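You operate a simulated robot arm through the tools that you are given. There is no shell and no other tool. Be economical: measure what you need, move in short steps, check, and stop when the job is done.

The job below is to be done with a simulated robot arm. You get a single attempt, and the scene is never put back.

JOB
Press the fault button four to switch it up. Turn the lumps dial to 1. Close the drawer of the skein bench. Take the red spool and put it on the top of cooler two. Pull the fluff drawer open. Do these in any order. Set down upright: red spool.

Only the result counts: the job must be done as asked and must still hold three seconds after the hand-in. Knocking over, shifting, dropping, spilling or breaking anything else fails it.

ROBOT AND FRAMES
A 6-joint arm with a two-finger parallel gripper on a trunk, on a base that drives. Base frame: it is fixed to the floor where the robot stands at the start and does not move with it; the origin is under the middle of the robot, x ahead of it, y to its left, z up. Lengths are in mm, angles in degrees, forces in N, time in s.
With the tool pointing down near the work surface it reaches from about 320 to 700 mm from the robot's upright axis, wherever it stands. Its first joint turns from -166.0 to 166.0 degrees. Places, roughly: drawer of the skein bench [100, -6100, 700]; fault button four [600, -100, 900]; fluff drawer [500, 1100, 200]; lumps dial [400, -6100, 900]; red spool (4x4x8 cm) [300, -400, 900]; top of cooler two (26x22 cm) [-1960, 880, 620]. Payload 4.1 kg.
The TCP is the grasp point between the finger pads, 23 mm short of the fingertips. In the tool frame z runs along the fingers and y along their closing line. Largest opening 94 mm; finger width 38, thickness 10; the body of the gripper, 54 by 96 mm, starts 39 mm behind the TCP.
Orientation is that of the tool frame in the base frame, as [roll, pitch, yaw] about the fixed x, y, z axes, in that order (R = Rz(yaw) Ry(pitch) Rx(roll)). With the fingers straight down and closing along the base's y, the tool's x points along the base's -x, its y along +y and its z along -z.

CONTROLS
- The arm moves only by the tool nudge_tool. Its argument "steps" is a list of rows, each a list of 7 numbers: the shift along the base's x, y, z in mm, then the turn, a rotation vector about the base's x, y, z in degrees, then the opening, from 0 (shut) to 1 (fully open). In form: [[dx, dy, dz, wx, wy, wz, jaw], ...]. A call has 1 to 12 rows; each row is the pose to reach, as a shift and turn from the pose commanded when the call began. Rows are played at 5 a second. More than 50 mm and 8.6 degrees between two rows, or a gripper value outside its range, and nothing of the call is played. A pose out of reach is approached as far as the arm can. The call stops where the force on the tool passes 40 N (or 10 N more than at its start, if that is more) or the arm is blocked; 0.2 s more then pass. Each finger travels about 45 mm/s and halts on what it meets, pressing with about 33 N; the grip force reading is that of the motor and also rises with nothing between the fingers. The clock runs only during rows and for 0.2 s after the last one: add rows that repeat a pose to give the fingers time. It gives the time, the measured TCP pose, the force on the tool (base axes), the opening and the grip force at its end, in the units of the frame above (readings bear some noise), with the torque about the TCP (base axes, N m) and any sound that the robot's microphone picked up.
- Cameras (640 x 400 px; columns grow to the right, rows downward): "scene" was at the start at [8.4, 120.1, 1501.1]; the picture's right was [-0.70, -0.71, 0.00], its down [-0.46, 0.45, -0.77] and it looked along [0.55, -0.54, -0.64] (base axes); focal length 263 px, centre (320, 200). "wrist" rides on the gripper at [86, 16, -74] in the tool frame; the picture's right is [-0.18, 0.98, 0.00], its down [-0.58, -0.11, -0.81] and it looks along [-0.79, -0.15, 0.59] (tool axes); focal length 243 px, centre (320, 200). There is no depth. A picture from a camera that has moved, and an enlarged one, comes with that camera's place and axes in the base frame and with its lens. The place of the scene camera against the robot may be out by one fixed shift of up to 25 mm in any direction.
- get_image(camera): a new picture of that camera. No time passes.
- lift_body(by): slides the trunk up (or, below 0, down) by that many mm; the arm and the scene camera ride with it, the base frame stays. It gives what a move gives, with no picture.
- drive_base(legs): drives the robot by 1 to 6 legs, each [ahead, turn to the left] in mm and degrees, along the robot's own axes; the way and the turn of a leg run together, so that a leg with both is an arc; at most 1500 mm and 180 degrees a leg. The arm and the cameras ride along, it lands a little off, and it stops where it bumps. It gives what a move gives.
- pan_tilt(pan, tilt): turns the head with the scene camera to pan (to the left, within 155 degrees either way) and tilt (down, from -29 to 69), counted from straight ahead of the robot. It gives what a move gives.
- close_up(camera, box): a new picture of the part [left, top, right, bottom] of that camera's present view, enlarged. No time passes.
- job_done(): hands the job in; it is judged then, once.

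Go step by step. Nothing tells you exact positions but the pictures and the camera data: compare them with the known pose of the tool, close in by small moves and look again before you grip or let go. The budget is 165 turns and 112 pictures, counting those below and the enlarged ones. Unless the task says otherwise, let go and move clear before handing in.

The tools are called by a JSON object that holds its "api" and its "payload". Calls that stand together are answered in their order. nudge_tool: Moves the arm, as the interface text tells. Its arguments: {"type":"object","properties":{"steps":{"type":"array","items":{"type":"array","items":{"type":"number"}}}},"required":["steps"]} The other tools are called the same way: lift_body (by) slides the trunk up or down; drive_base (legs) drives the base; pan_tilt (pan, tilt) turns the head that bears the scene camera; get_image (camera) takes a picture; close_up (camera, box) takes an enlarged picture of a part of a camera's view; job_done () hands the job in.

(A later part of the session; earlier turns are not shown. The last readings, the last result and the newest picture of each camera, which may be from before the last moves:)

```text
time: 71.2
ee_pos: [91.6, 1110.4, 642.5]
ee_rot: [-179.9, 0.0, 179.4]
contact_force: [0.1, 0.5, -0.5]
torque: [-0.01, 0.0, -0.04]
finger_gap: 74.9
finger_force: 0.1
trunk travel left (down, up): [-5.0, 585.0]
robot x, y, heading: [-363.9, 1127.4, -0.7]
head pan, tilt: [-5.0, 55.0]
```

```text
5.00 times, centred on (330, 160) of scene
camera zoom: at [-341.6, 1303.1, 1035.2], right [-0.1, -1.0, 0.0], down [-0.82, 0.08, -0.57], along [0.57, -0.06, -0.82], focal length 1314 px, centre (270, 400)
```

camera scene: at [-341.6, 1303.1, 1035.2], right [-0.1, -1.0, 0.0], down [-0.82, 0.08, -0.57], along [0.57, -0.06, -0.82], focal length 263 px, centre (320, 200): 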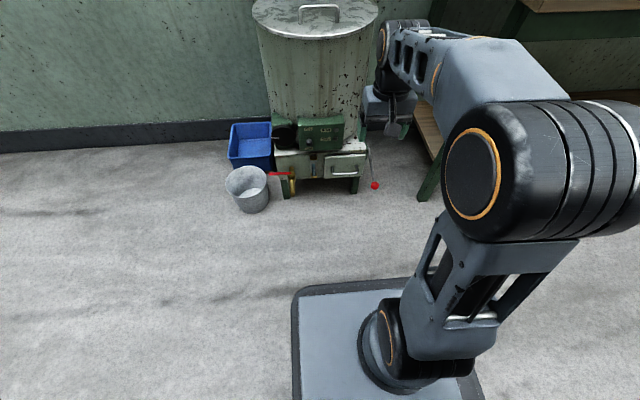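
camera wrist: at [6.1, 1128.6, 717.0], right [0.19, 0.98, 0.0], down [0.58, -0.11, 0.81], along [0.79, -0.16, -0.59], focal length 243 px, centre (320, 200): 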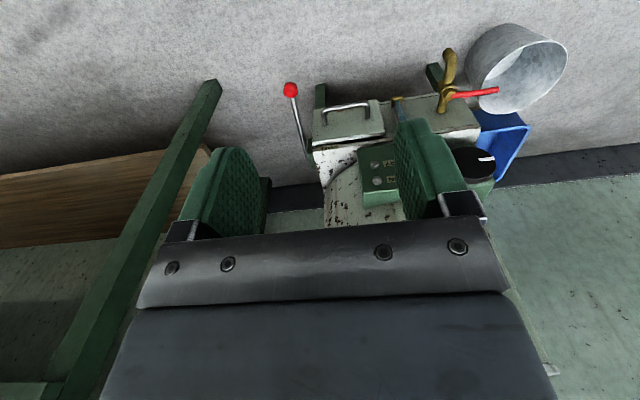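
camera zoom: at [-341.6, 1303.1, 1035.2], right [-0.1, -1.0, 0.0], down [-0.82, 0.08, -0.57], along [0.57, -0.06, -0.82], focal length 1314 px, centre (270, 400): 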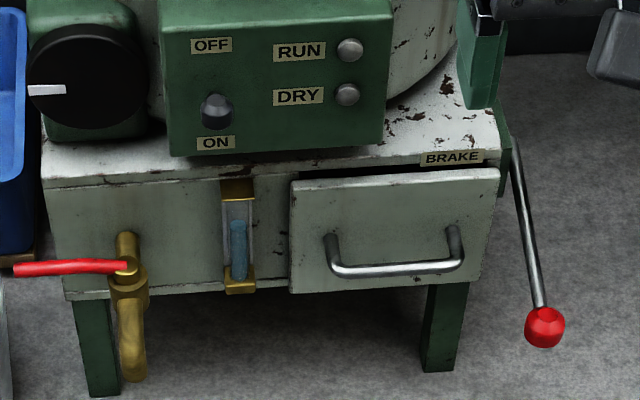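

The handle bar runs along y from about 1064 to 1167 at x ≈ 353, z ≈ 187, standing ~36 mm off the face. I tilt the tool to 45° forward-down with the jaws closing across the bar, here in free air.

{"api": "nudge_tool", "payload": {"steps": [[0, 0, 0, 2.93, -2.93, -7.08, 0.8], [0, 0, 0, 5.86, -5.86, -14.15, 0.8], [0, 0, 0, 8.8, -8.8, -21.23, 0.8], [0, 0, 0, 11.73, -11.73, -28.31, 0.8], [0, 0, 0, 14.66, -14.66, -35.38, 0.8], [0, 0, 0, 17.59, -17.59, -42.46, 0.7], [0, 0, 0, 20.52, -20.52, -49.54, 0.6], [0, 0, 0, 23.45, -23.45, -56.61, 0.5], [0, 0, 0, 26.39, -26.39, -63.69, 0.4], [0, 0, 0, 29.32, -29.32, -70.77, 0.4], [0, 0, 0, 32.25, -32.25, -77.84, 0.4], [0, 0, 0, 35.18, -35.18, -84.92, 0.4]]}}

{"api": "get_image", "payload": {"camera": "wrist"}}

{"api": "get_image", "payload": {"camera": "scene"}}

```text
time: 73.8
ee_pos: [92.0, 1111.7, 641.5]
ee_rot: [134.9, -0.5, 89.6]
contact_force: [-0.3, -0.1, 0.1]
torque: [0.01, -0.01, -0.01]
finger_gap: 37.5
finger_force: 0.0
trunk travel left (down, up): [-5.0, 585.0]
robot x, y, heading: [-361.2, 1126.2, -0.6]
head pan, tilt: [-5.0, 55.0]
```

```text
71 pictures are left
camera wrist: at [51.7, 1197.8, 706.9], right [0.69, -0.2, 0.69], down [-0.65, -0.58, 0.49], along [0.31, -0.79, -0.53], focal length 243 px, centre (320, 200)
```

wrist: 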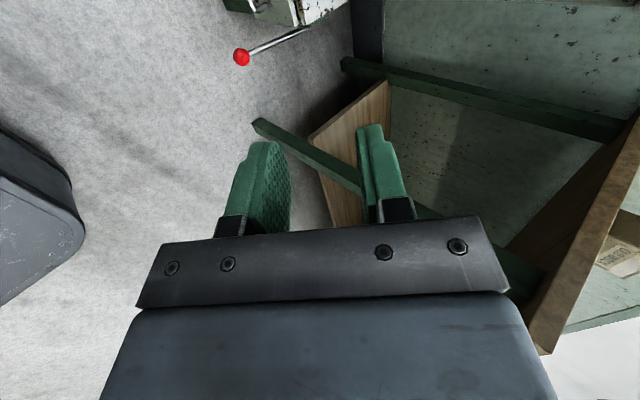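

```text
70 pictures are left
camera scene: at [-341.6, 1303.1, 1035.2], right [-0.1, -1.0, 0.0], down [-0.82, 0.08, -0.57], along [0.57, -0.06, -0.82], focal length 263 px, centre (320, 200)
```

scene: 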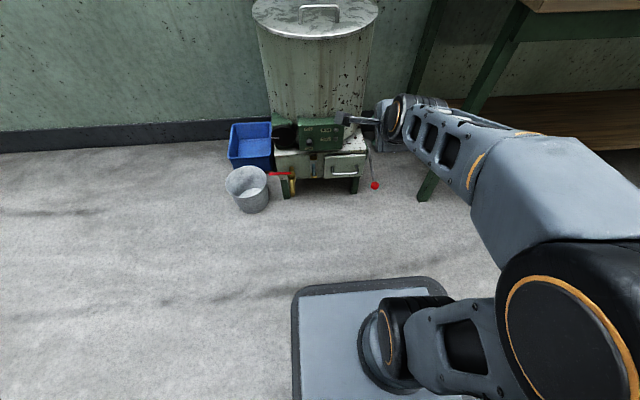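

Orientation is right, and the base front clears the machine. I drive 150 mm closer, then bring the jaws to a pre-grasp point up-and-back of the bar.

{"api": "drive_base", "payload": {"legs": [[150, 0.6]]}}

{"api": "nudge_tool", "payload": {"steps": [[0, 0, -45, 0, 0, 0, 0.4], [0, 0, -90, 0, 0, 0, 0.4], [0, 0, -135, 0, 0, 0, 0.4], [0, 0, -180, 0, 0, 0, 0.4], [0, 0, -225, 0, 0, 0, 0.4], [0, 0, -270, 0, 0, 0, 0.4], [0, 0, -315, 0, 0, 0, 0.4], [0, 0, -350, 0, 0, 0, 0.4], [0, 0, -350, 0, 0, 0, 0.4]]}}

{"api": "get_image", "payload": {"camera": "wrist"}}

{"api": "get_image", "payload": {"camera": "scene"}}

```text
time: 75.2
ee_pos: [241.4, 1114.3, 641.7]
ee_rot: [135.0, -0.3, 90.2]
contact_force: [-0.5, 0.7, 0.2]
torque: [0.01, -0.03, 0.02]
finger_gap: 37.6
finger_force: 0.2
trunk travel left (down, up): [-5.0, 585.0]
robot x, y, heading: [-216.8, 1130.2, -0.3]
head pan, tilt: [-5.0, 55.0]
```

```text
time: 77.2
ee_pos: [242.1, 1070.6, 299.1]
ee_rot: [135.1, -1.6, 91.5]
contact_force: [-0.4, -1.2, -0.1]
torque: [0.0, -0.02, -0.02]
finger_gap: 37.5
finger_force: 0.1
out of reach, approached as far as the arm can: row 2, 3, 4, 5, 6, 7, 8, 9
trunk travel left (down, up): [-5.0, 585.0]
robot x, y, heading: [-214.7, 1129.7, 0.1]
head pan, tilt: [-5.0, 55.0]
```

```text
69 pictures are left
camera wrist: at [197.9, 1155.0, 365.3], right [0.7, -0.19, 0.69], down [-0.63, -0.61, 0.48], along [0.33, -0.77, -0.55], focal length 243 px, centre (320, 200)
```

wrist: 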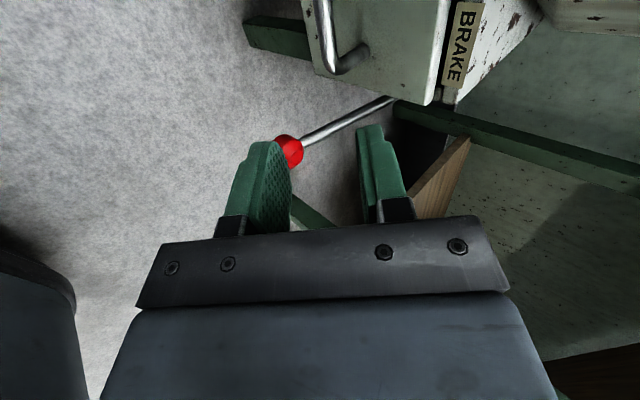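

```text
68 pictures are left
camera scene: at [-195.6, 1302.5, 1035.2], right [-0.09, -1.0, 0.0], down [-0.82, 0.07, -0.57], along [0.57, -0.05, -0.82], focal length 263 px, centre (320, 200)
```

scene: 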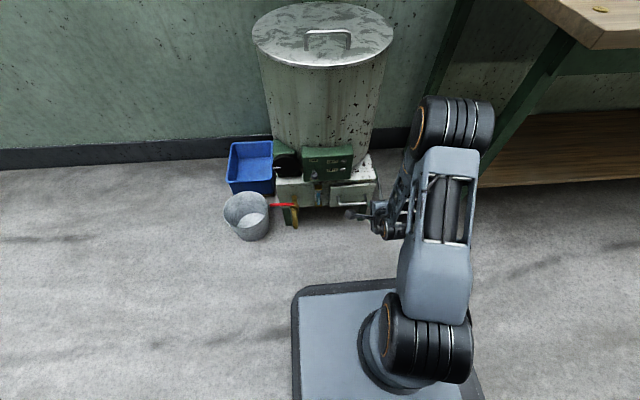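

At this short radius the pose was not quite reached (y is 44 mm off). The brake knob is about 50 mm away, so I shift the tool back left and forward, where the reach should be better.

{"api": "nudge_tool", "payload": {"steps": [[0, 20, 10, 0, 0, 0, 0.4], [0, 45, 20, 0, 0, 0, 0.4], [25, 45, 20, 0, 0, 0, 0.4], [45, 45, 10, 0, 0, 0, 0.4], [45, 45, 10, 0, 0, 0, 0.4]]}}

```text
time: 78.4
ee_pos: [292.4, 1077.0, 317.2]
ee_rot: [135.3, -1.8, 91.4]
contact_force: [0.7, -0.2, -0.8]
torque: [-0.04, -0.02, -0.01]
finger_gap: 37.4
finger_force: 0.0
out of reach, approached as far as the arm can: row 1, 2, 3, 4, 5
trunk travel left (down, up): [-5.0, 585.0]
robot x, y, heading: [-215.4, 1128.3, -0.0]
head pan, tilt: [-5.0, 55.0]
```

The left shift isn't reached; the arm looks strongly folded. I raise the trunk by 150 mm so it can unfold, then come down again.

{"api": "lift_body", "payload": {"by": 150}}

{"api": "nudge_tool", "payload": {"steps": [[0, 20, 0, 0, 0, 0, 0.4], [0, 40, 0, 0, 0, 0, 0.4], [0, 40, 0, 0, 0, 0, 0.4]]}}

```text
time: 80.1
ee_pos: [292.6, 1075.9, 467.8]
ee_rot: [135.2, -1.7, 91.5]
contact_force: [-0.1, -0.6, 0.7]
torque: [0.01, 0.01, 0.01]
finger_gap: 37.5
finger_force: 0.1
trunk travel left (down, up): [-155.0, 435.0]
robot x, y, heading: [-216.1, 1129.1, -0.1]
head pan, tilt: [-5.0, 55.0]
```

```text
time: 80.9
ee_pos: [297.4, 1092.7, 473.2]
ee_rot: [135.4, -2.5, 92.4]
contact_force: [-0.2, -0.4, -0.2]
torque: [0.0, 0.0, 0.0]
finger_gap: 37.4
finger_force: 0.0
out of reach, approached as far as the arm can: row 1, 2, 3
trunk travel left (down, up): [-155.0, 435.0]
robot x, y, heading: [-213.1, 1129.8, 0.0]
head pan, tilt: [-5.0, 55.0]
```

The wrist roll is at its limit in this direction. I'll roll the hand 180° the other way about its own axis, backing off from the machine meanwhile; gripping the bar left of centre keeps the camera away from the brake knob at about [289, 1000, 179].

{"api": "nudge_tool", "payload": {"steps": [[-10, 0, 10, -5.785, 0, 5.785, 0.4], [-20, 0, 20, -11.57, 0, 11.57, 0.4], [-30, 0, 30, -17.355, 0, 17.355, 0.4], [-40, 0, 40, -23.14, 0, 23.14, 0.4], [-50, 0, 50, -28.925, 0, 28.925, 0.4], [-60, 0, 50, -34.71, 0, 34.71, 0.4], [-70, 0, 50, -40.495, 0, 40.495, 0.4], [-70, 0, 50, -46.28, 0, 46.28, 0.4], [-70, 0, 50, -52.065, 0, 52.065, 0.4], [-70, 0, 50, -57.85, 0, 57.85, 0.4], [-70, 0, 50, -63.64, 0, 63.64, 0.4]]}}

{"api": "nudge_tool", "payload": {"steps": [[0, 0, 0, -5.785, 0, 5.785, 0.4], [0, 5, 0, -11.57, 0, 11.57, 0.4], [0, 10, 0, -17.355, 0, 17.355, 0.4], [0, 15, 0, -23.14, 0, 23.14, 0.4], [0, 20, 0, -28.925, 0, 28.925, 0.4], [0, 25, 0, -34.71, 0, 34.71, 0.4], [0, 30, 0, -40.495, 0, 40.495, 0.4], [0, 30, 0, -46.28, 0, 46.28, 0.4], [0, 30, 0, -52.065, 0, 52.065, 0.4], [0, 30, 0, -57.85, 0, 57.85, 0.4], [0, 30, 0, -63.64, 0, 63.64, 0.4]]}}

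```text
time: 83.3
ee_pos: [233.2, 1082.9, 537.8]
ee_rot: [177.8, 42.2, 178.4]
contact_force: [-1.2, 0.4, 0.6]
torque: [0.04, -0.02, -0.02]
finger_gap: 37.9
finger_force: 0.1
out of reach, approached as far as the arm can: row 1, 2, 3, 4, 5, 6, 7, 8, 9, 10, 11
trunk travel left (down, up): [-155.0, 435.0]
robot x, y, heading: [-220.6, 1129.6, -0.0]
head pan, tilt: [-5.0, 55.0]
```

```text
time: 85.7
ee_pos: [233.3, 1115.1, 537.4]
ee_rot: [-134.7, -1.6, -91.5]
contact_force: [0.1, 0.1, 0.0]
torque: [0.03, -0.01, 0.04]
finger_gap: 37.5
finger_force: 0.2
out of reach, approached as far as the arm can: row 1, 2, 3, 4, 5, 6
trunk travel left (down, up): [-155.0, 435.0]
robot x, y, heading: [-214.2, 1125.3, -0.1]
head pan, tilt: [-5.0, 55.0]
```

The rolled pose is reached now. I try moving down to the pre-grasp with the trunk where it is.

{"api": "nudge_tool", "payload": {"steps": [[0, 5, -45, 0, 0, 0, 0.4], [0, 10, -90, 0, 0, 0, 0.4], [0, 15, -135, 0, 0, 0, 0.4], [0, 23, -180, 0, 0, 0, 0.4], [0, 23, -220, 0, 0, 0, 0.4], [0, 23, -220, 0, 0, 0, 0.4]]}}

```text
time: 87.1
ee_pos: [231.9, 1138.9, 315.8]
ee_rot: [-134.7, -1.5, -91.7]
contact_force: [-0.1, -1.0, -0.8]
torque: [0.0, 0.0, 0.01]
finger_gap: 37.7
finger_force: 0.0
trunk travel left (down, up): [-155.0, 435.0]
robot x, y, heading: [-210.5, 1131.5, -0.1]
head pan, tilt: [-5.0, 55.0]
```

Reached exactly. I continue to about 80 mm short of the bar along the tool axis and look.

{"api": "nudge_tool", "payload": {"steps": [[20, 0, -24, 0, 0, 0, 0.4], [40, 0, -48, 0, 0, 0, 0.4], [60, 0, -72, 0, 0, 0, 0.4], [60, 0, -72, 0, 0, 0, 0.4]]}}

{"api": "get_image", "payload": {"camera": "wrist"}}

{"api": "close_up", "payload": {"camera": "scene", "box": [240, 120, 440, 245]}}

```text
time: 88.1
ee_pos: [293.6, 1137.5, 244.6]
ee_rot: [-134.7, -1.5, -91.7]
contact_force: [-0.2, -0.1, -0.1]
torque: [-0.01, -0.01, 0.0]
finger_gap: 37.7
finger_force: 0.1
trunk travel left (down, up): [-155.0, 435.0]
robot x, y, heading: [-214.5, 1125.6, -0.1]
head pan, tilt: [-5.0, 55.0]
```

```text
67 pictures are left
camera wrist: at [225.9, 1054.9, 288.3], right [-0.69, 0.19, -0.7], down [-0.48, 0.61, 0.63], along [0.55, 0.77, -0.33], focal length 243 px, centre (320, 200)
```

wrist: 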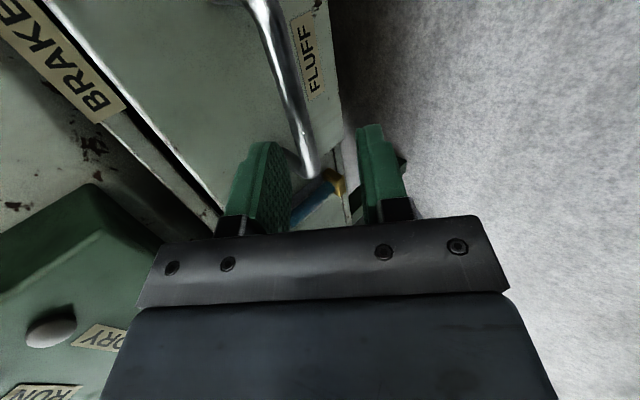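

```text
3.20 times, centred on (340, 182) of scene
camera zoom: at [-195.5, 1302.6, 1185.2], right [-0.09, -1.0, 0.0], down [-0.82, 0.07, -0.57], along [0.57, -0.05, -0.82], focal length 841 px, centre (256, 256)
```

zoom: 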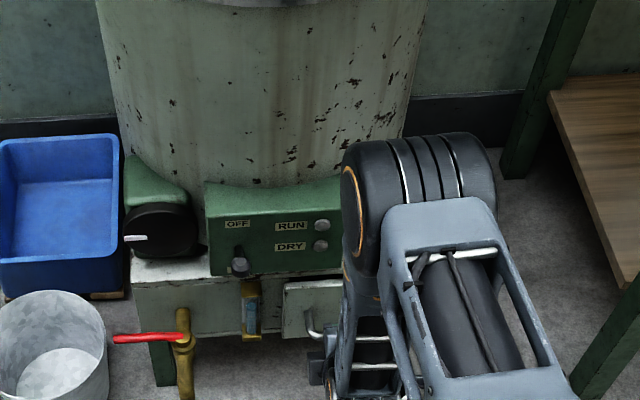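

Triangulating with this better view puts the bar at about [331, 1120, 222]. I shift sideways so the bar is centred between the jaws, advance partway, and check.

{"api": "nudge_tool", "payload": {"steps": [[7.5, 0, 7.5, 0, 0, 0, 0.38], [7.5, 0, 7.5, 0, 0, 0, 0.38], [17, 0, -2, 0, 0, 0, 0.38], [17, 0, -2, 0, 0, 0, 0.38]]}}

{"api": "get_image", "payload": {"camera": "wrist"}}

```text
time: 89.1
ee_pos: [310.3, 1137.5, 243.3]
ee_rot: [-134.7, -1.6, -91.7]
contact_force: [-0.4, -0.5, -0.1]
torque: [0.0, -0.05, 0.0]
finger_gap: 35.7
finger_force: 0.1
trunk travel left (down, up): [-155.0, 435.0]
robot x, y, heading: [-214.3, 1128.2, 0.1]
head pan, tilt: [-5.0, 55.0]
```

```text
65 pictures are left
camera wrist: at [242.7, 1054.5, 286.6], right [-0.69, 0.19, -0.7], down [-0.48, 0.61, 0.63], along [0.55, 0.77, -0.33], focal length 243 px, centre (320, 200)
```

wrist: 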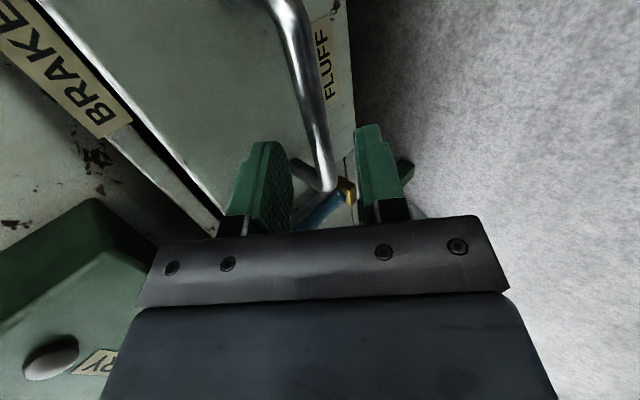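

The bar is now in line with the jaws, about 26 mm ahead. I advance 18 mm and close on it.

{"api": "nudge_tool", "payload": {"steps": [[7, 0, -7, 0, 0, 0, 0.38], [13, 0, -13, 0, 0, 0, 0.38], [13, 0, -13, 0, 0, 0, 0.25], [13, 0, -13, 0, 0, 0, 0.1], [13, 0, -13, 0, 0, 0, 0], [13, 0, -13, 0, 0, 0, 0], [13, 0, -13, 0, 0, 0, 0]]}}

{"api": "get_image", "payload": {"camera": "wrist"}}

```text
time: 90.7
ee_pos: [322.9, 1137.7, 229.6]
ee_rot: [-134.8, -1.5, -91.8]
contact_force: [-1.3, 3.5, -5.8]
torque: [1.2, 0.0, -1.43]
finger_gap: 12.0
finger_force: 45.0
trunk travel left (down, up): [-155.0, 435.0]
robot x, y, heading: [-213.7, 1126.2, -0.2]
head pan, tilt: [-5.0, 55.0]
```

```text
64 pictures are left
camera wrist: at [256.1, 1055.1, 273.4], right [-0.69, 0.19, -0.7], down [-0.48, 0.61, 0.63], along [0.55, 0.77, -0.33], focal length 243 px, centre (320, 200)
```

wrist: 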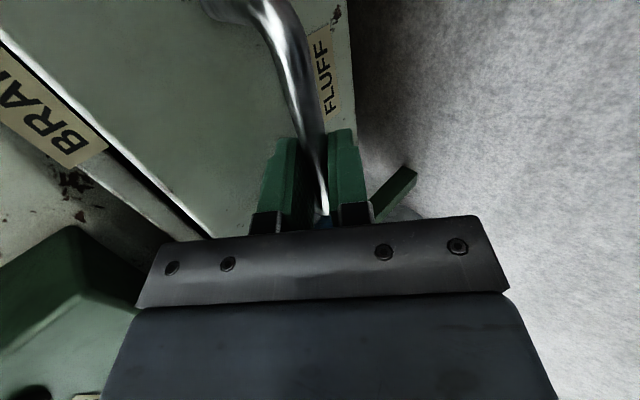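

The bar is firmly gripped (12 mm gap). I pull straight back along -x.

{"api": "nudge_tool", "payload": {"steps": [[-10, 0, 0, 0, 0, 0, 0], [-22, 0, 0, 0, 0, 0, 0], [-34, 0, 0, 0, 0, 0, 0], [-46, 0, 0, 0, 0, 0, 0], [-58, 0, 0, 0, 0, 0, 0], [-70, 0, 0, 0, 0, 0, 0], [-82, 0, 0, 0, 0, 0, 0], [-94, 0, 0, 0, 0, 0, 0], [-106, 0, 0, 0, 0, 0, 0], [-106, 0, 0, 0, 0, 0, 0]]}}

{"api": "get_image", "payload": {"camera": "wrist"}}

```text
time: 92.9
ee_pos: [218.1, 1137.9, 229.9]
ee_rot: [-134.7, -1.4, -91.7]
contact_force: [1.2, 17.6, 1.8]
torque: [0.81, 0.03, -1.66]
finger_gap: 11.9
finger_force: 44.8
trunk travel left (down, up): [-155.0, 435.0]
robot x, y, heading: [-214.9, 1128.1, -0.1]
head pan, tilt: [-5.0, 55.0]
```

```text
63 pictures are left
camera wrist: at [151.2, 1055.6, 273.3], right [-0.69, 0.19, -0.7], down [-0.48, 0.61, 0.63], along [0.55, 0.77, -0.33], focal length 243 px, centre (320, 200)
```

wrist: 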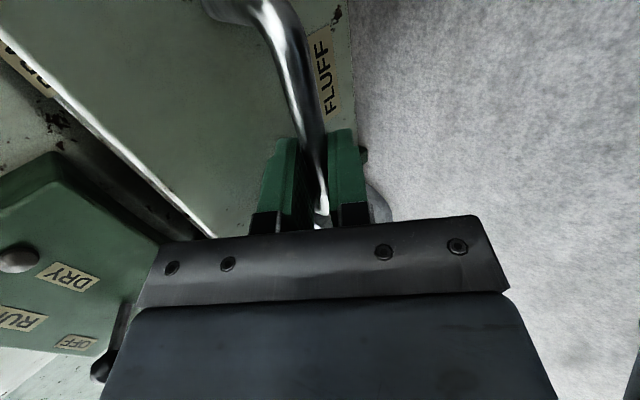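

The drawer follows and is out about 105 mm. I keep pulling, with a small +y correction to relieve the side force, until it stops.

{"api": "nudge_tool", "payload": {"steps": [[-8, 2, 0, 0, 0, 0, 0], [-18, 2, 0, 0, 0, 0, 0], [-28, 2, 0, 0, 0, 0, 0], [-38, 2, 0, 0, 0, 0, 0], [-48, 2, 0, 0, 0, 0, 0], [-58, 2, 0, 0, 0, 0, 0], [-58, 2, 0, 0, 0, 0, 0]]}}

{"api": "get_image", "payload": {"camera": "scene"}}

```text
time: 94.5
ee_pos: [158.2, 1139.4, 228.6]
ee_rot: [-134.7, -1.4, -91.9]
contact_force: [0.7, 0.4, -1.4]
torque: [0.49, 0.05, -1.94]
finger_gap: 11.8
finger_force: 45.0
trunk travel left (down, up): [-155.0, 435.0]
robot x, y, heading: [-216.1, 1128.8, 0.0]
head pan, tilt: [-5.0, 55.0]
```

```text
62 pictures are left
camera scene: at [-195.5, 1302.7, 1185.1], right [-0.09, -1.0, 0.0], down [-0.82, 0.07, -0.57], along [0.57, -0.05, -0.82], focal length 263 px, centre (320, 200)
```

scene: 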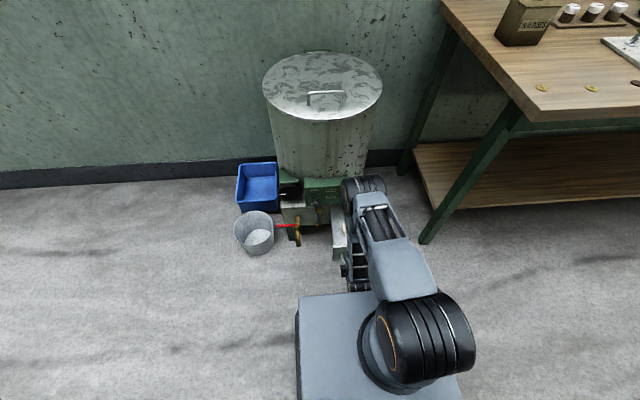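

Out 165 mm with no stop felt yet. I continue gently in small rows.

{"api": "nudge_tool", "payload": {"steps": [[-6, 0, 0, 0, 0, 0, 0], [-12, 0, 0, 0, 0, 0, 0], [-18, 0, 0, 0, 0, 0, 0], [-24, 0, 0, 0, 0, 0, 0], [-30, 0, 0, 0, 0, 0, 0], [-36, 0, 0, 0, 0, 0, 0], [-36, 0, 0, 0, 0, 0, 0]]}}

{"api": "close_up", "payload": {"camera": "scene", "box": [260, 160, 400, 300]}}

```text
time: 96.0
ee_pos: [129.5, 1139.5, 231.5]
ee_rot: [-134.2, -1.4, -91.6]
contact_force: [12.2, -3.1, -11.4]
torque: [1.03, 2.58, -0.17]
finger_gap: 11.9
finger_force: 45.3
trunk travel left (down, up): [-155.0, 435.0]
robot x, y, heading: [-216.6, 1128.7, -0.2]
head pan, tilt: [-5.0, 55.0]
stopped in row 7: the force on the tool passed its limit (the readings are from after the stop); the commanded pose is now the measured one
```

```text
2.86 times, centred on (330, 230) of scene
camera zoom: at [-194.6, 1302.6, 1185.3], right [-0.09, -1.0, 0.0], down [-0.82, 0.07, -0.57], along [0.57, -0.05, -0.82], focal length 751 px, centre (291, 114)
```

zoom: 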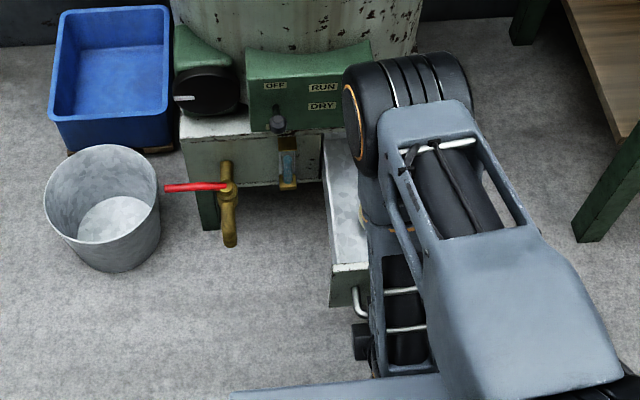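

The drawer hit its end stop, fully open at about 190 mm. I open the jaws and slip off the bar along the tool axis.

{"api": "nudge_tool", "payload": {"steps": [[0, 0, 0, 0, 0, 0, 0.1], [0, 0, 0, 0, 0, 0, 0.2], [0, 0, 0, 0, 0, 0, 0.3], [0, 0, 0, 0, 0, 0, 0.38], [0, 0, 0, 0, 0, 0, 0.38], [-7, 0, 7, 0, 0, 0, 0.38], [-14, 0, 14, 0, 0, 0, 0.38], [-21, 0, 21, 0, 0, 0, 0.38], [-25, 0, 28, 0, 0, 0, 0.38], [-25, 0, 28, 0, 0, 0, 0.38]]}}

{"api": "get_image", "payload": {"camera": "wrist"}}

```text
time: 98.2
ee_pos: [103.8, 1138.2, 259.6]
ee_rot: [-134.2, -1.6, -91.6]
contact_force: [0.0, 0.9, 0.0]
torque: [0.0, 0.01, -0.02]
finger_gap: 35.9
finger_force: 0.0
trunk travel left (down, up): [-155.0, 435.0]
robot x, y, heading: [-214.2, 1130.0, -0.3]
head pan, tilt: [-5.0, 55.0]
```

```text
60 pictures are left
camera wrist: at [36.4, 1055.7, 302.8], right [-0.68, 0.18, -0.71], down [-0.49, 0.61, 0.62], along [0.55, 0.77, -0.33], focal length 243 px, centre (320, 200)
```

wrist: 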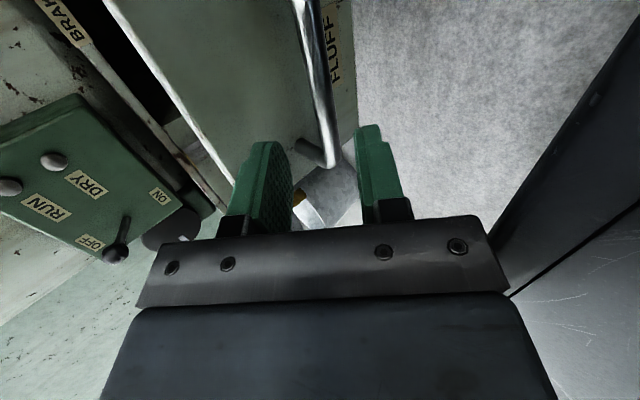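

The hand is clear of the handle. I back away, then straighten the tool to point down and check the open drawer.

{"api": "drive_base", "payload": {"legs": [[-550, 0]]}}

{"api": "lift_body", "payload": {"by": 300}}

{"api": "nudge_tool", "payload": {"steps": [[10, 0, 15, 2.93, 2.93, -7.08, 0.4], [20, 0, 30, 5.86, 5.86, -14.15, 0.4], [30, 0, 45, 8.8, 8.8, -21.23, 0.4], [40, 0, 60, 11.73, 11.73, -28.31, 0.4], [50, 0, 75, 14.66, 14.66, -35.38, 0.4], [60, 0, 90, 17.59, 17.59, -42.46, 0.4], [70, 0, 105, 20.52, 20.52, -49.54, 0.4], [80, 0, 120, 23.45, 23.45, -56.61, 0.4], [90, 0, 135, 26.39, 26.39, -63.69, 0.4], [100, 0, 150, 29.32, 29.32, -70.77, 0.4], [110, 0, 165, 32.25, 32.25, -77.84, 0.4], [120, 0, 180, 35.18, 35.18, -84.92, 0.4]]}}

{"api": "get_image", "payload": {"camera": "scene"}}

```text
time: 101.3
ee_pos: [-444.2, 1138.5, 259.5]
ee_rot: [-134.2, -1.7, -91.5]
contact_force: [-0.3, 0.2, 0.5]
torque: [0.01, -0.05, -0.01]
finger_gap: 35.8
finger_force: 0.0
trunk travel left (down, up): [-155.0, 435.0]
robot x, y, heading: [-764.9, 1128.4, 0.3]
head pan, tilt: [-5.0, 55.0]
```

```text
time: 104.3
ee_pos: [-443.4, 1139.1, 559.3]
ee_rot: [-134.1, -1.6, -91.5]
contact_force: [-0.4, -0.2, 0.0]
torque: [0.03, -0.01, 0.0]
finger_gap: 35.5
finger_force: 0.1
trunk travel left (down, up): [-455.0, 135.0]
robot x, y, heading: [-761.6, 1130.8, 0.3]
head pan, tilt: [-5.0, 55.0]
```

```text
time: 106.9
ee_pos: [-321.0, 1131.0, 728.2]
ee_rot: [-174.1, 4.5, -175.8]
contact_force: [1.0, -0.3, -0.1]
torque: [0.0, -0.03, -0.01]
finger_gap: 37.5
finger_force: 0.0
out of reach, approached as far as the arm can: row 12
trunk travel left (down, up): [-455.0, 135.0]
robot x, y, heading: [-765.8, 1128.7, -0.1]
head pan, tilt: [-5.0, 55.0]
```

```text
59 pictures are left
camera scene: at [-743.7, 1302.0, 1485.2], right [-0.09, -1.0, 0.0], down [-0.82, 0.07, -0.57], along [0.57, -0.05, -0.82], focal length 263 px, centre (320, 200)
```

scene: 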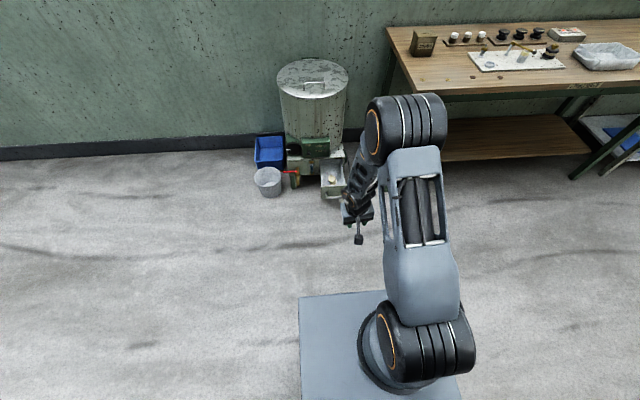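

The drawer is open and the tool nearly upright. I raise the arm to a comfortable travel height and take a closer look at the drawer.

{"api": "nudge_tool", "payload": {"steps": [[10, 0, 40, 0, 0, 0, 0.4], [20, 0, 80, 0, 0, 0, 0.4], [20, 0, 120, 0, 0, 0, 0.4], [20, 0, 160, 0, 0, 0, 0.4], [20, 0, 200, 0, 0, 0, 0.4], [20, 0, 240, 0, 0, 0, 0.4], [20, 0, 280, 0, 0, 0, 0.4]]}}

{"api": "close_up", "payload": {"camera": "scene", "box": [240, 120, 380, 210]}}

```text
time: 108.5
ee_pos: [-305.7, 1106.5, 988.9]
ee_rot: [-167.6, 5.3, -174.5]
contact_force: [0.0, 0.6, 0.3]
torque: [-0.03, 0.02, 0.01]
finger_gap: 37.7
finger_force: 0.0
out of reach, approached as far as the arm can: row 3, 4, 5, 6, 7
trunk travel left (down, up): [-455.0, 135.0]
robot x, y, heading: [-764.3, 1128.8, 0.1]
head pan, tilt: [-5.0, 55.0]
```

```text
4.44 times, centred on (310, 165) of scene
camera zoom: at [-743.5, 1302.7, 1485.0], right [-0.09, -1.0, 0.0], down [-0.82, 0.07, -0.57], along [0.57, -0.05, -0.82], focal length 1168 px, centre (364, 356)
```

zoom: 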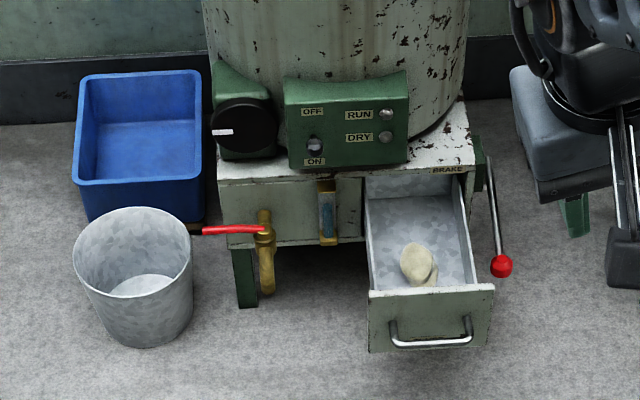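

The drawer is fully open. The arm, though, is in an awkward branch (about 12° residual tilt); I'll look at its posture.

{"api": "pan_tilt", "payload": {"pan": -25, "tilt": 45}}

{"api": "get_image", "payload": {"camera": "scene"}}

```text
time: 109.3
ee_pos: [-305.4, 1107.0, 988.1]
ee_rot: [-167.5, 5.4, -174.7]
contact_force: [-0.5, -1.0, 0.4]
torque: [0.01, 0.04, -0.02]
finger_gap: 37.8
finger_force: 0.1
trunk travel left (down, up): [-455.0, 135.0]
robot x, y, heading: [-764.0, 1126.7, 0.1]
head pan, tilt: [-25.0, 45.0]
```

```text
57 pictures are left
camera scene: at [-741.8, 1274.1, 1498.5], right [-0.42, -0.91, 0.0], down [-0.64, 0.3, -0.71], along [0.64, -0.3, -0.71], focal length 263 px, centre (320, 200)
```

scene: 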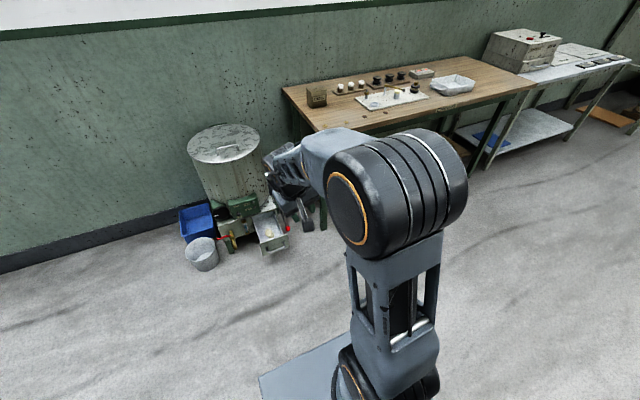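

The arm posture is safe enough for driving; I'll sort the wrist out at the next station. I turn right and drive along the aisle towards the skein bench, in two stages.

{"api": "drive_base", "payload": {"legs": [[0, -90], [1500, 0], [1500, 0], [1500, 0]]}}

{"api": "pan_tilt", "payload": {"pan": 20, "tilt": 25}}

{"api": "get_image", "payload": {"camera": "scene"}}

```text
time: 134.7
ee_pos: [-831.4, -3840.9, 988.0]
ee_rot: [-167.5, 5.4, 94.9]
contact_force: [0.9, 0.6, 0.3]
torque: [0.0, 0.02, 0.01]
finger_gap: 37.8
finger_force: 0.0
trunk travel left (down, up): [-455.0, 135.0]
robot x, y, heading: [-802.3, -3383.5, -90.5]
head pan, tilt: [-25.0, 45.0]
```

```text
time: 135.8
ee_pos: [-831.1, -3840.7, 987.3]
ee_rot: [-167.4, 5.5, 94.9]
contact_force: [0.0, -0.3, -0.4]
torque: [0.01, -0.01, 0.02]
finger_gap: 37.6
finger_force: 0.1
trunk travel left (down, up): [-455.0, 135.0]
robot x, y, heading: [-804.9, -3383.1, -90.5]
head pan, tilt: [20.0, 25.0]
```

```text
56 pictures are left
camera scene: at [-600.5, -3398.6, 1529.1], right [-0.94, -0.33, 0.0], down [-0.14, 0.4, -0.91], along [0.3, -0.85, -0.42], focal length 263 px, centre (320, 200)
```

scene: 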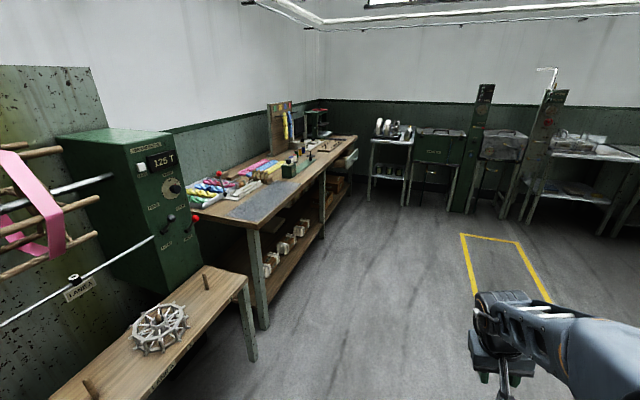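

The skein bench runs along the left wall with an open drawer near its far end. I enlarge that part.

{"api": "close_up", "payload": {"camera": "scene", "box": [230, 90, 390, 220]}}

```text
3.08 times, centred on (310, 155) of scene
camera zoom: at [-600.5, -3398.6, 1529.1], right [-0.94, -0.33, 0.0], down [-0.14, 0.4, -0.91], along [0.3, -0.85, -0.42], focal length 808 px, centre (351, 338)
```

zoom: 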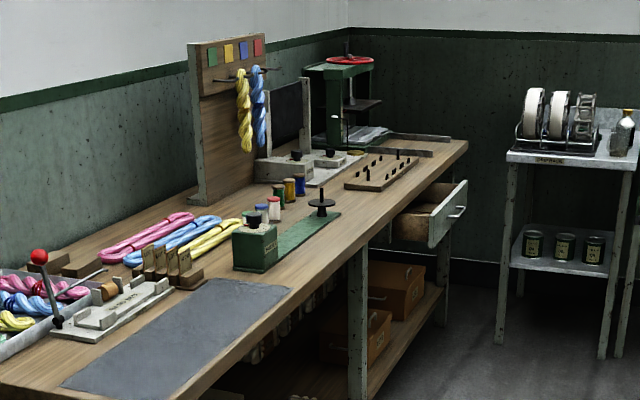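

The dials stand on the bench near the open drawer. I drive down to a spot in front of them, staying well back, and turn to face the bench.

{"api": "drive_base", "payload": {"legs": [[1500, 0], [600, 0], [0, 20], [600, 0], [0, 70.5]]}}

{"api": "pan_tilt", "payload": {"pan": 0, "tilt": 35}}

{"api": "get_image", "payload": {"camera": "scene"}}

```text
time: 153.3
ee_pos: [-168.5, -6040.2, 987.8]
ee_rot: [-167.5, 5.4, -174.2]
contact_force: [0.3, 0.0, -1.0]
torque: [0.01, 0.01, 0.01]
finger_gap: 37.5
finger_force: 0.0
trunk travel left (down, up): [-455.0, 135.0]
robot x, y, heading: [-626.3, -6021.7, 0.4]
head pan, tilt: [20.0, 25.0]
```

```text
time: 154.1
ee_pos: [-167.4, -6040.0, 988.2]
ee_rot: [-167.5, 5.4, -174.0]
contact_force: [-0.2, 1.0, -0.8]
torque: [-0.02, -0.02, 0.0]
finger_gap: 37.4
finger_force: 0.1
trunk travel left (down, up): [-455.0, 135.0]
robot x, y, heading: [-627.0, -6019.8, 0.6]
head pan, tilt: [0.0, 35.0]
```

```text
54 pictures are left
camera scene: at [-592.0, -5842.1, 1513.4], right [0.01, -1.0, 0.0], down [-0.57, -0.01, -0.82], along [0.82, 0.01, -0.57], focal length 263 px, centre (320, 200)
```

scene: 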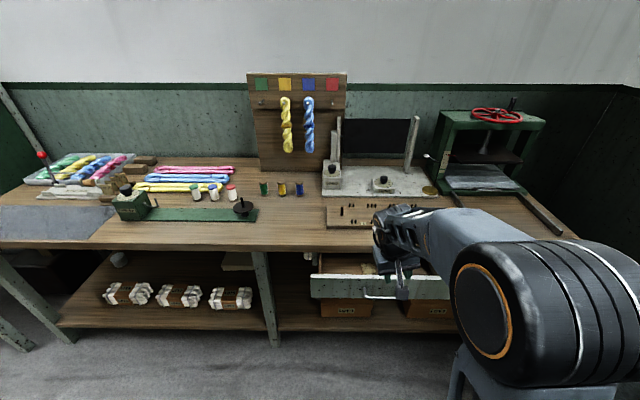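

{"api": "close_up", "payload": {"camera": "scene", "box": [300, 140, 460, 240]}}

{"api": "close_up", "payload": {"camera": "scene", "box": [290, 220, 470, 330]}}

```text
4.00 times, centred on (380, 190) of scene
camera zoom: at [-592.0, -5842.1, 1513.4], right [0.01, -1.0, 0.0], down [-0.57, -0.01, -0.82], along [0.82, 0.01, -0.57], focal length 1051 px, centre (80, 240)
```

zoom: 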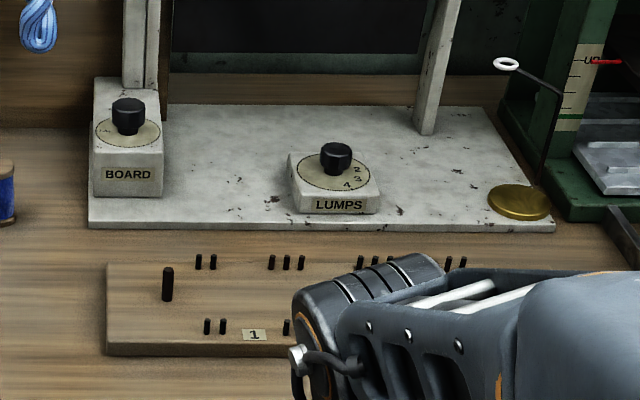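

```text
3.56 times, centred on (380, 275) of scene
camera zoom: at [-592.0, -5842.1, 1513.4], right [0.01, -1.0, 0.0], down [-0.57, -0.01, -0.82], along [0.82, 0.01, -0.57], focal length 934 px, centre (107, -67)
```

zoom: 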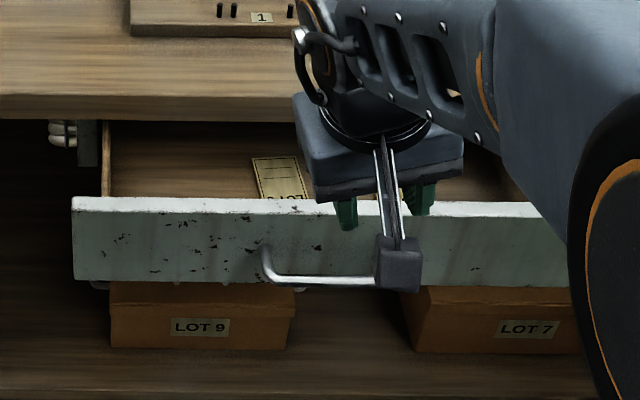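

The lumps dial is a black knob on a low block, with 2, 3, 4 marked on its right. Before using it I need the tool truly vertical, so I try extending a bit and see whether the wrist recovers.

{"api": "nudge_tool", "payload": {"steps": [[30, 0, 10, 4, 2, -2, 0.4], [60, 0, 20, 8, 4, -4, 0.4], [80, 0, 30, 12.4, 5.4, -6, 0.4], [80, 0, 30, 12.4, 5.4, -6, 0.4]]}}

```text
time: 155.1
ee_pos: [-107.2, -6068.4, 984.5]
ee_rot: [-166.5, 2.7, -179.2]
contact_force: [-0.3, 0.4, -0.2]
torque: [0.03, 0.01, -0.01]
finger_gap: 37.7
finger_force: 0.0
out of reach, approached as far as the arm can: row 1, 2, 3, 4
trunk travel left (down, up): [-455.0, 135.0]
robot x, y, heading: [-626.5, -6021.7, 0.5]
head pan, tilt: [0.0, 35.0]
```

The vertical pose still isn't available on this branch, but the tilted one used before is. That suits pushing the drawer, so I go to that tilted pose with closed fingers first.

{"api": "nudge_tool", "payload": {"steps": [[-5, 0, -12, -2.93, -2.93, 7.08, 0.2], [-10, 0, -24, -5.86, -5.86, 14.15, 0.1], [-15, 0, -36, -8.8, -8.8, 21.23, 0], [-20, 0, -48, -11.73, -11.73, 28.31, 0], [-25, 0, -60, -14.66, -14.66, 35.38, 0], [-30, 0, -72, -17.59, -17.59, 42.46, 0], [-35, 0, -84, -20.52, -20.52, 49.54, 0], [-40, 0, -96, -23.45, -23.45, 56.61, 0], [-45, 0, -108, -26.39, -26.39, 63.69, 0], [-50, 0, -120, -29.32, -29.32, 70.77, 0], [-55, 0, -132, -32.25, -32.25, 77.84, 0], [-60, 0, -144, -35.18, -35.18, 84.92, 0]]}}

{"api": "get_image", "payload": {"camera": "wrist"}}

{"api": "get_image", "payload": {"camera": "scene"}}

```text
time: 157.7
ee_pos: [-165.7, -6069.5, 840.3]
ee_rot: [-121.6, 1.3, -87.4]
contact_force: [-0.1, 0.7, -0.1]
torque: [0.02, 0.01, 0.0]
finger_gap: 0.0
finger_force: 33.2
out of reach, approached as far as the arm can: row 1, 2
trunk travel left (down, up): [-455.0, 135.0]
robot x, y, heading: [-625.3, -6020.0, 0.6]
head pan, tilt: [0.0, 35.0]
```

```text
51 pictures are left
camera wrist: at [-233.2, -6159.7, 864.4], right [-0.52, 0.18, -0.83], down [-0.65, 0.54, 0.53], along [0.55, 0.82, -0.16], focal length 243 px, centre (320, 200)
```

wrist: 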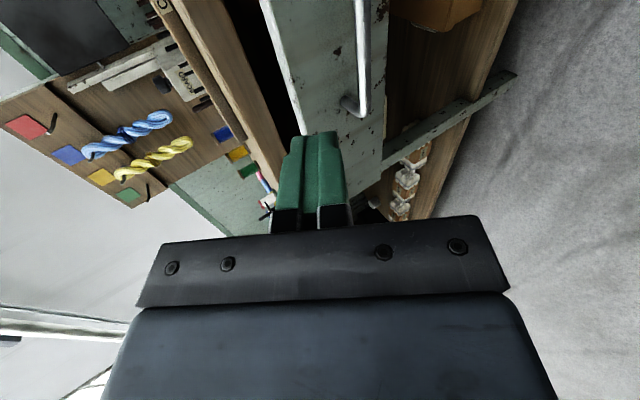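

```text
50 pictures are left
camera scene: at [-592.0, -5842.3, 1513.4], right [0.01, -1.0, 0.0], down [-0.57, -0.01, -0.82], along [0.82, 0.01, -0.57], focal length 263 px, centre (320, 200)
```

scene: 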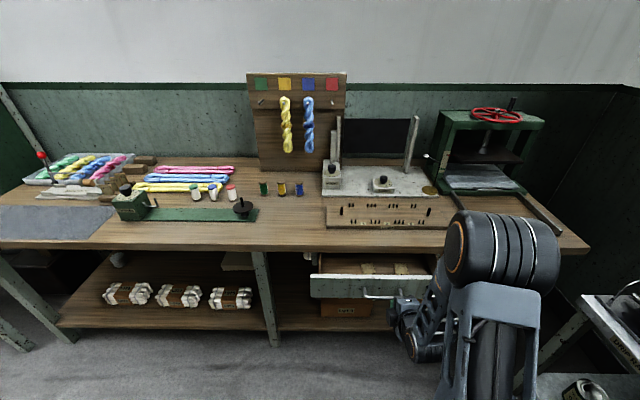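

I now have a forward-pointing, 32°-down tool. I lower the trunk by 90 mm and take a second wrist view to triangulate the drawer front.

{"api": "lift_body", "payload": {"by": -90}}

{"api": "get_image", "payload": {"camera": "wrist"}}

{"api": "close_up", "payload": {"camera": "scene", "box": [290, 200, 490, 325]}}

```text
time: 159.0
ee_pos: [-162.1, -6069.8, 752.3]
ee_rot: [-121.6, 1.3, -87.5]
contact_force: [0.9, -0.1, -0.8]
torque: [-0.02, 0.01, -0.02]
finger_gap: 0.0
finger_force: 32.8
trunk travel left (down, up): [-365.0, 225.0]
robot x, y, heading: [-626.3, -6020.7, 0.4]
head pan, tilt: [0.0, 35.0]
```

```text
49 pictures are left
camera wrist: at [-233.1, -6159.7, 774.5], right [-0.52, 0.18, -0.83], down [-0.65, 0.54, 0.53], along [0.55, 0.82, -0.16], focal length 243 px, centre (320, 200)
```

wrist: 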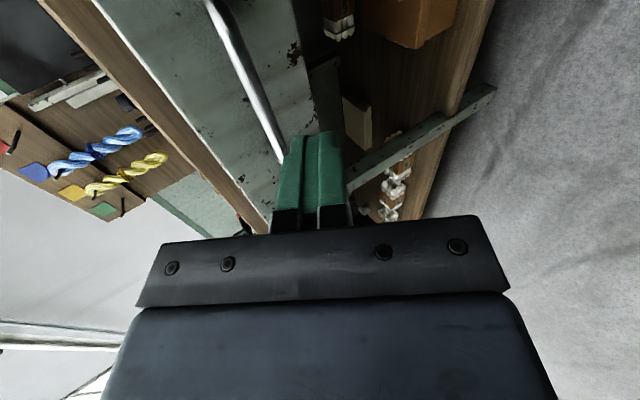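

```text
3.20 times, centred on (390, 262) of scene
camera zoom: at [-592.0, -5842.3, 1423.4], right [0.01, -1.0, 0.0], down [-0.57, -0.01, -0.82], along [0.82, 0.01, -0.57], focal length 841 px, centre (96, 0)
```

zoom: 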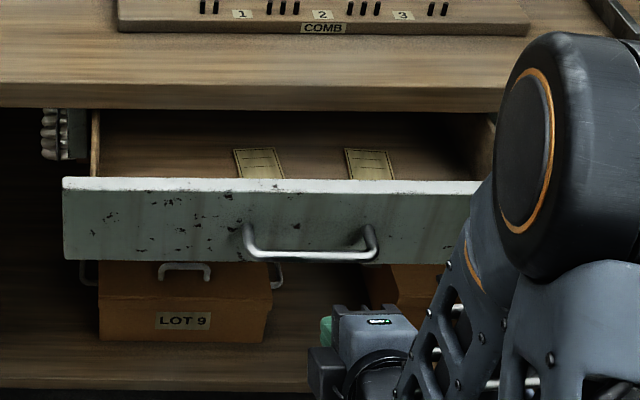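

The handle bar triangulates to about x -62, z 743, centred near y -6072. Gripping it and pushing keeps the gripper clear of the table edge, so I open and move to a pre-grasp point.

{"api": "nudge_tool", "payload": {"steps": [[20, 0, 5, 0, 0, 0, 0.2], [40, 0, 10, 0, 0, 0, 0.4], [60, 0, 14, 0, 0, 0, 0.4], [60, 0, 14, 0, 0, 0, 0.4]]}}

{"api": "get_image", "payload": {"camera": "wrist"}}

```text
time: 160.0
ee_pos: [-106.2, -6069.5, 764.3]
ee_rot: [-121.7, 1.3, -87.6]
contact_force: [0.3, -0.1, 0.2]
torque: [-0.03, 0.0, -0.01]
finger_gap: 37.4
finger_force: 0.1
trunk travel left (down, up): [-365.0, 225.0]
robot x, y, heading: [-625.5, -6021.2, 0.5]
head pan, tilt: [0.0, 35.0]
```

```text
47 pictures are left
camera wrist: at [-173.7, -6159.3, 787.6], right [-0.52, 0.18, -0.83], down [-0.65, 0.54, 0.53], along [0.55, 0.82, -0.16], focal length 243 px, centre (320, 200)
```

wrist: 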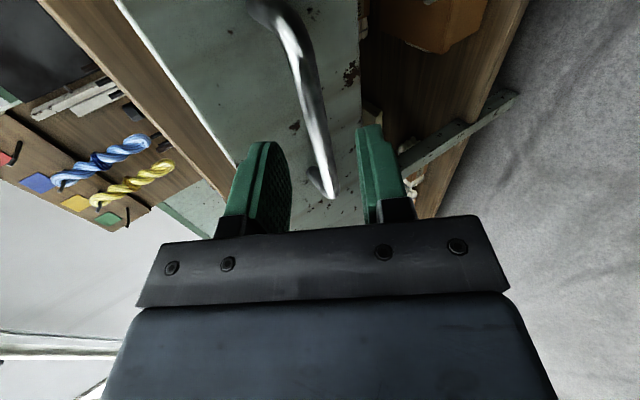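

The bar lies between the jaws about 43 mm ahead. I advance and close on it.

{"api": "nudge_tool", "payload": {"steps": [[2, 0, 3, 0, 0, 0, 0.4], [12, 0, -3, 0, 0, 0, 0.4], [22, 0, -9, 0, 0, 0, 0.4], [32, 0, -15, 0, 0, 0, 0.4], [32, 0, -15, 0, 0, 0, 0.25], [32, 0, -15, 0, 0, 0, 0.1], [32, 0, -15, 0, 0, 0, 0], [32, 0, -15, 0, 0, 0, 0], [32, 0, -15, 0, 0, 0, 0]]}}

{"api": "get_image", "payload": {"camera": "wrist"}}

```text
time: 162.0
ee_pos: [-72.7, -6070.5, 746.6]
ee_rot: [-121.8, 1.4, -87.6]
contact_force: [-0.1, 2.6, -12.0]
torque: [1.49, 0.05, -0.89]
finger_gap: 12.0
finger_force: 45.1
trunk travel left (down, up): [-365.0, 225.0]
robot x, y, heading: [-627.2, -6020.9, 0.4]
head pan, tilt: [0.0, 35.0]
```

```text
46 pictures are left
camera wrist: at [-141.2, -6159.4, 771.3], right [-0.53, 0.18, -0.83], down [-0.65, 0.54, 0.53], along [0.55, 0.82, -0.17], focal length 243 px, centre (320, 200)
```

wrist: 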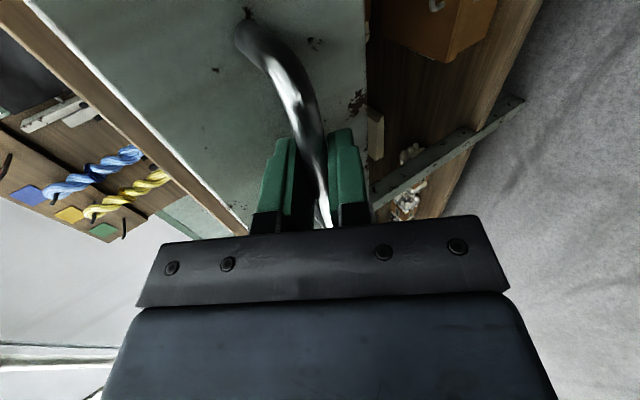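

Gripped. Now I push the drawer in along +x.

{"api": "nudge_tool", "payload": {"steps": [[8, 0, -1, 0, 0, 0, 0], [18, 0, -1, 0, 0, 0, 0], [28, 0, -1, 0, 0, 0, 0], [38, 0, -1, 0, 0, 0, 0], [48, 0, -1, 0, 0, 0, 0], [58, 0, -1, 0, 0, 0, 0], [68, 0, -1, 0, 0, 0, 0], [78, 0, -1, 0, 0, 0, 0], [88, 0, -1, 0, 0, 0, 0], [96, 0, -1, 0, 0, 0, 0], [104, 0, -1, 0, 0, 0, 0]]}}

{"api": "get_image", "payload": {"camera": "wrist"}}

{"api": "close_up", "payload": {"camera": "scene", "box": [290, 200, 490, 325]}}

```text
time: 164.4
ee_pos: [31.9, -6070.4, 746.3]
ee_rot: [-121.7, 1.5, -87.6]
contact_force: [-1.0, -5.6, -18.5]
torque: [1.46, 0.05, -0.68]
finger_gap: 12.0
finger_force: 45.1
trunk travel left (down, up): [-365.0, 225.0]
robot x, y, heading: [-624.6, -6022.9, 0.6]
head pan, tilt: [0.0, 35.0]
```

```text
45 pictures are left
camera wrist: at [-36.3, -6160.1, 771.4], right [-0.53, 0.18, -0.83], down [-0.65, 0.54, 0.53], along [0.55, 0.82, -0.17], focal length 243 px, centre (320, 200)
```

wrist: 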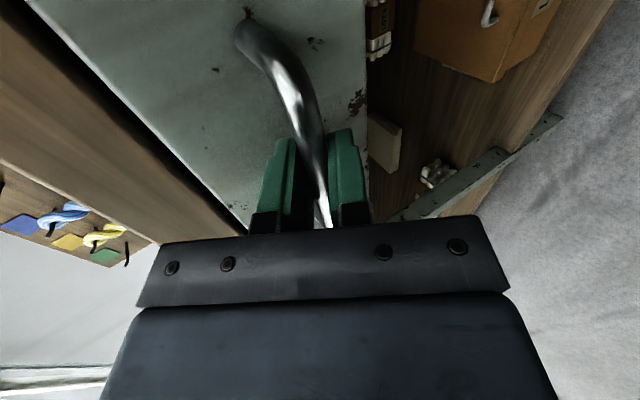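

```text
3.20 times, centred on (390, 262) of scene
camera zoom: at [-590.1, -5843.0, 1423.4], right [0.01, -1.0, 0.0], down [-0.57, 0.0, -0.82], along [0.82, 0.01, -0.57], focal length 841 px, centre (96, 0)
```

zoom: 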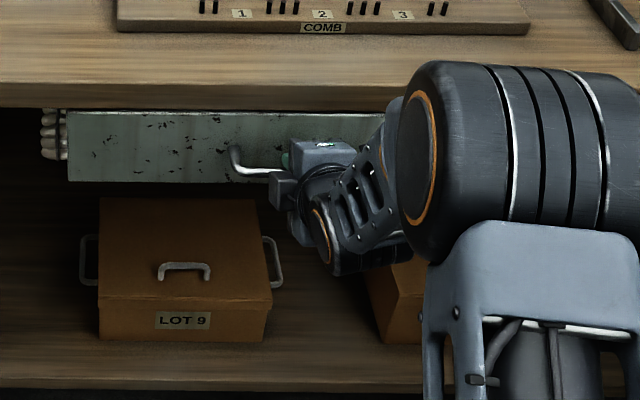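

The drawer is nearly flush. I keep pushing gently until it meets its stop.

{"api": "nudge_tool", "payload": {"steps": [[5, 0, -1, 0, 0, 0, 0], [10, 0, -1, 0, 0, 0, 0], [15, 0, -1, 0, 0, 0, 0], [20, 0, -1, 0, 0, 0, 0], [25, 0, -1, 0, 0, 0, 0], [30, 0, -1, 0, 0, 0, 0], [35, 0, -1, 0, 0, 0, 0], [40, 0, -1, 0, 0, 0, 0], [45, 0, -1, 0, 0, 0, 0]]}}

{"api": "close_up", "payload": {"camera": "scene", "box": [290, 200, 490, 325]}}

```text
time: 165.5
ee_pos: [47.9, -6070.7, 746.8]
ee_rot: [-121.9, 1.6, -87.9]
contact_force: [-18.7, 2.3, 12.8]
torque: [1.51, -0.05, -0.3]
finger_gap: 12.0
finger_force: 44.9
trunk travel left (down, up): [-365.0, 225.0]
robot x, y, heading: [-628.3, -6019.0, 0.5]
head pan, tilt: [0.0, 35.0]
stopped in row 5: the force on the tool passed its limit (the readings are from after the stop); the commanded pose is now the measured one
```

```text
3.20 times, centred on (390, 262) of scene
camera zoom: at [-595.7, -5842.3, 1424.0], right [0.01, -1.0, 0.0], down [-0.57, 0.0, -0.82], along [0.82, 0.01, -0.57], focal length 841 px, centre (96, 0)
```

zoom: 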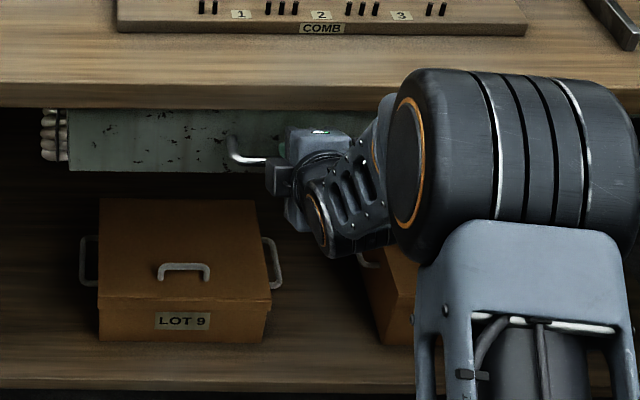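

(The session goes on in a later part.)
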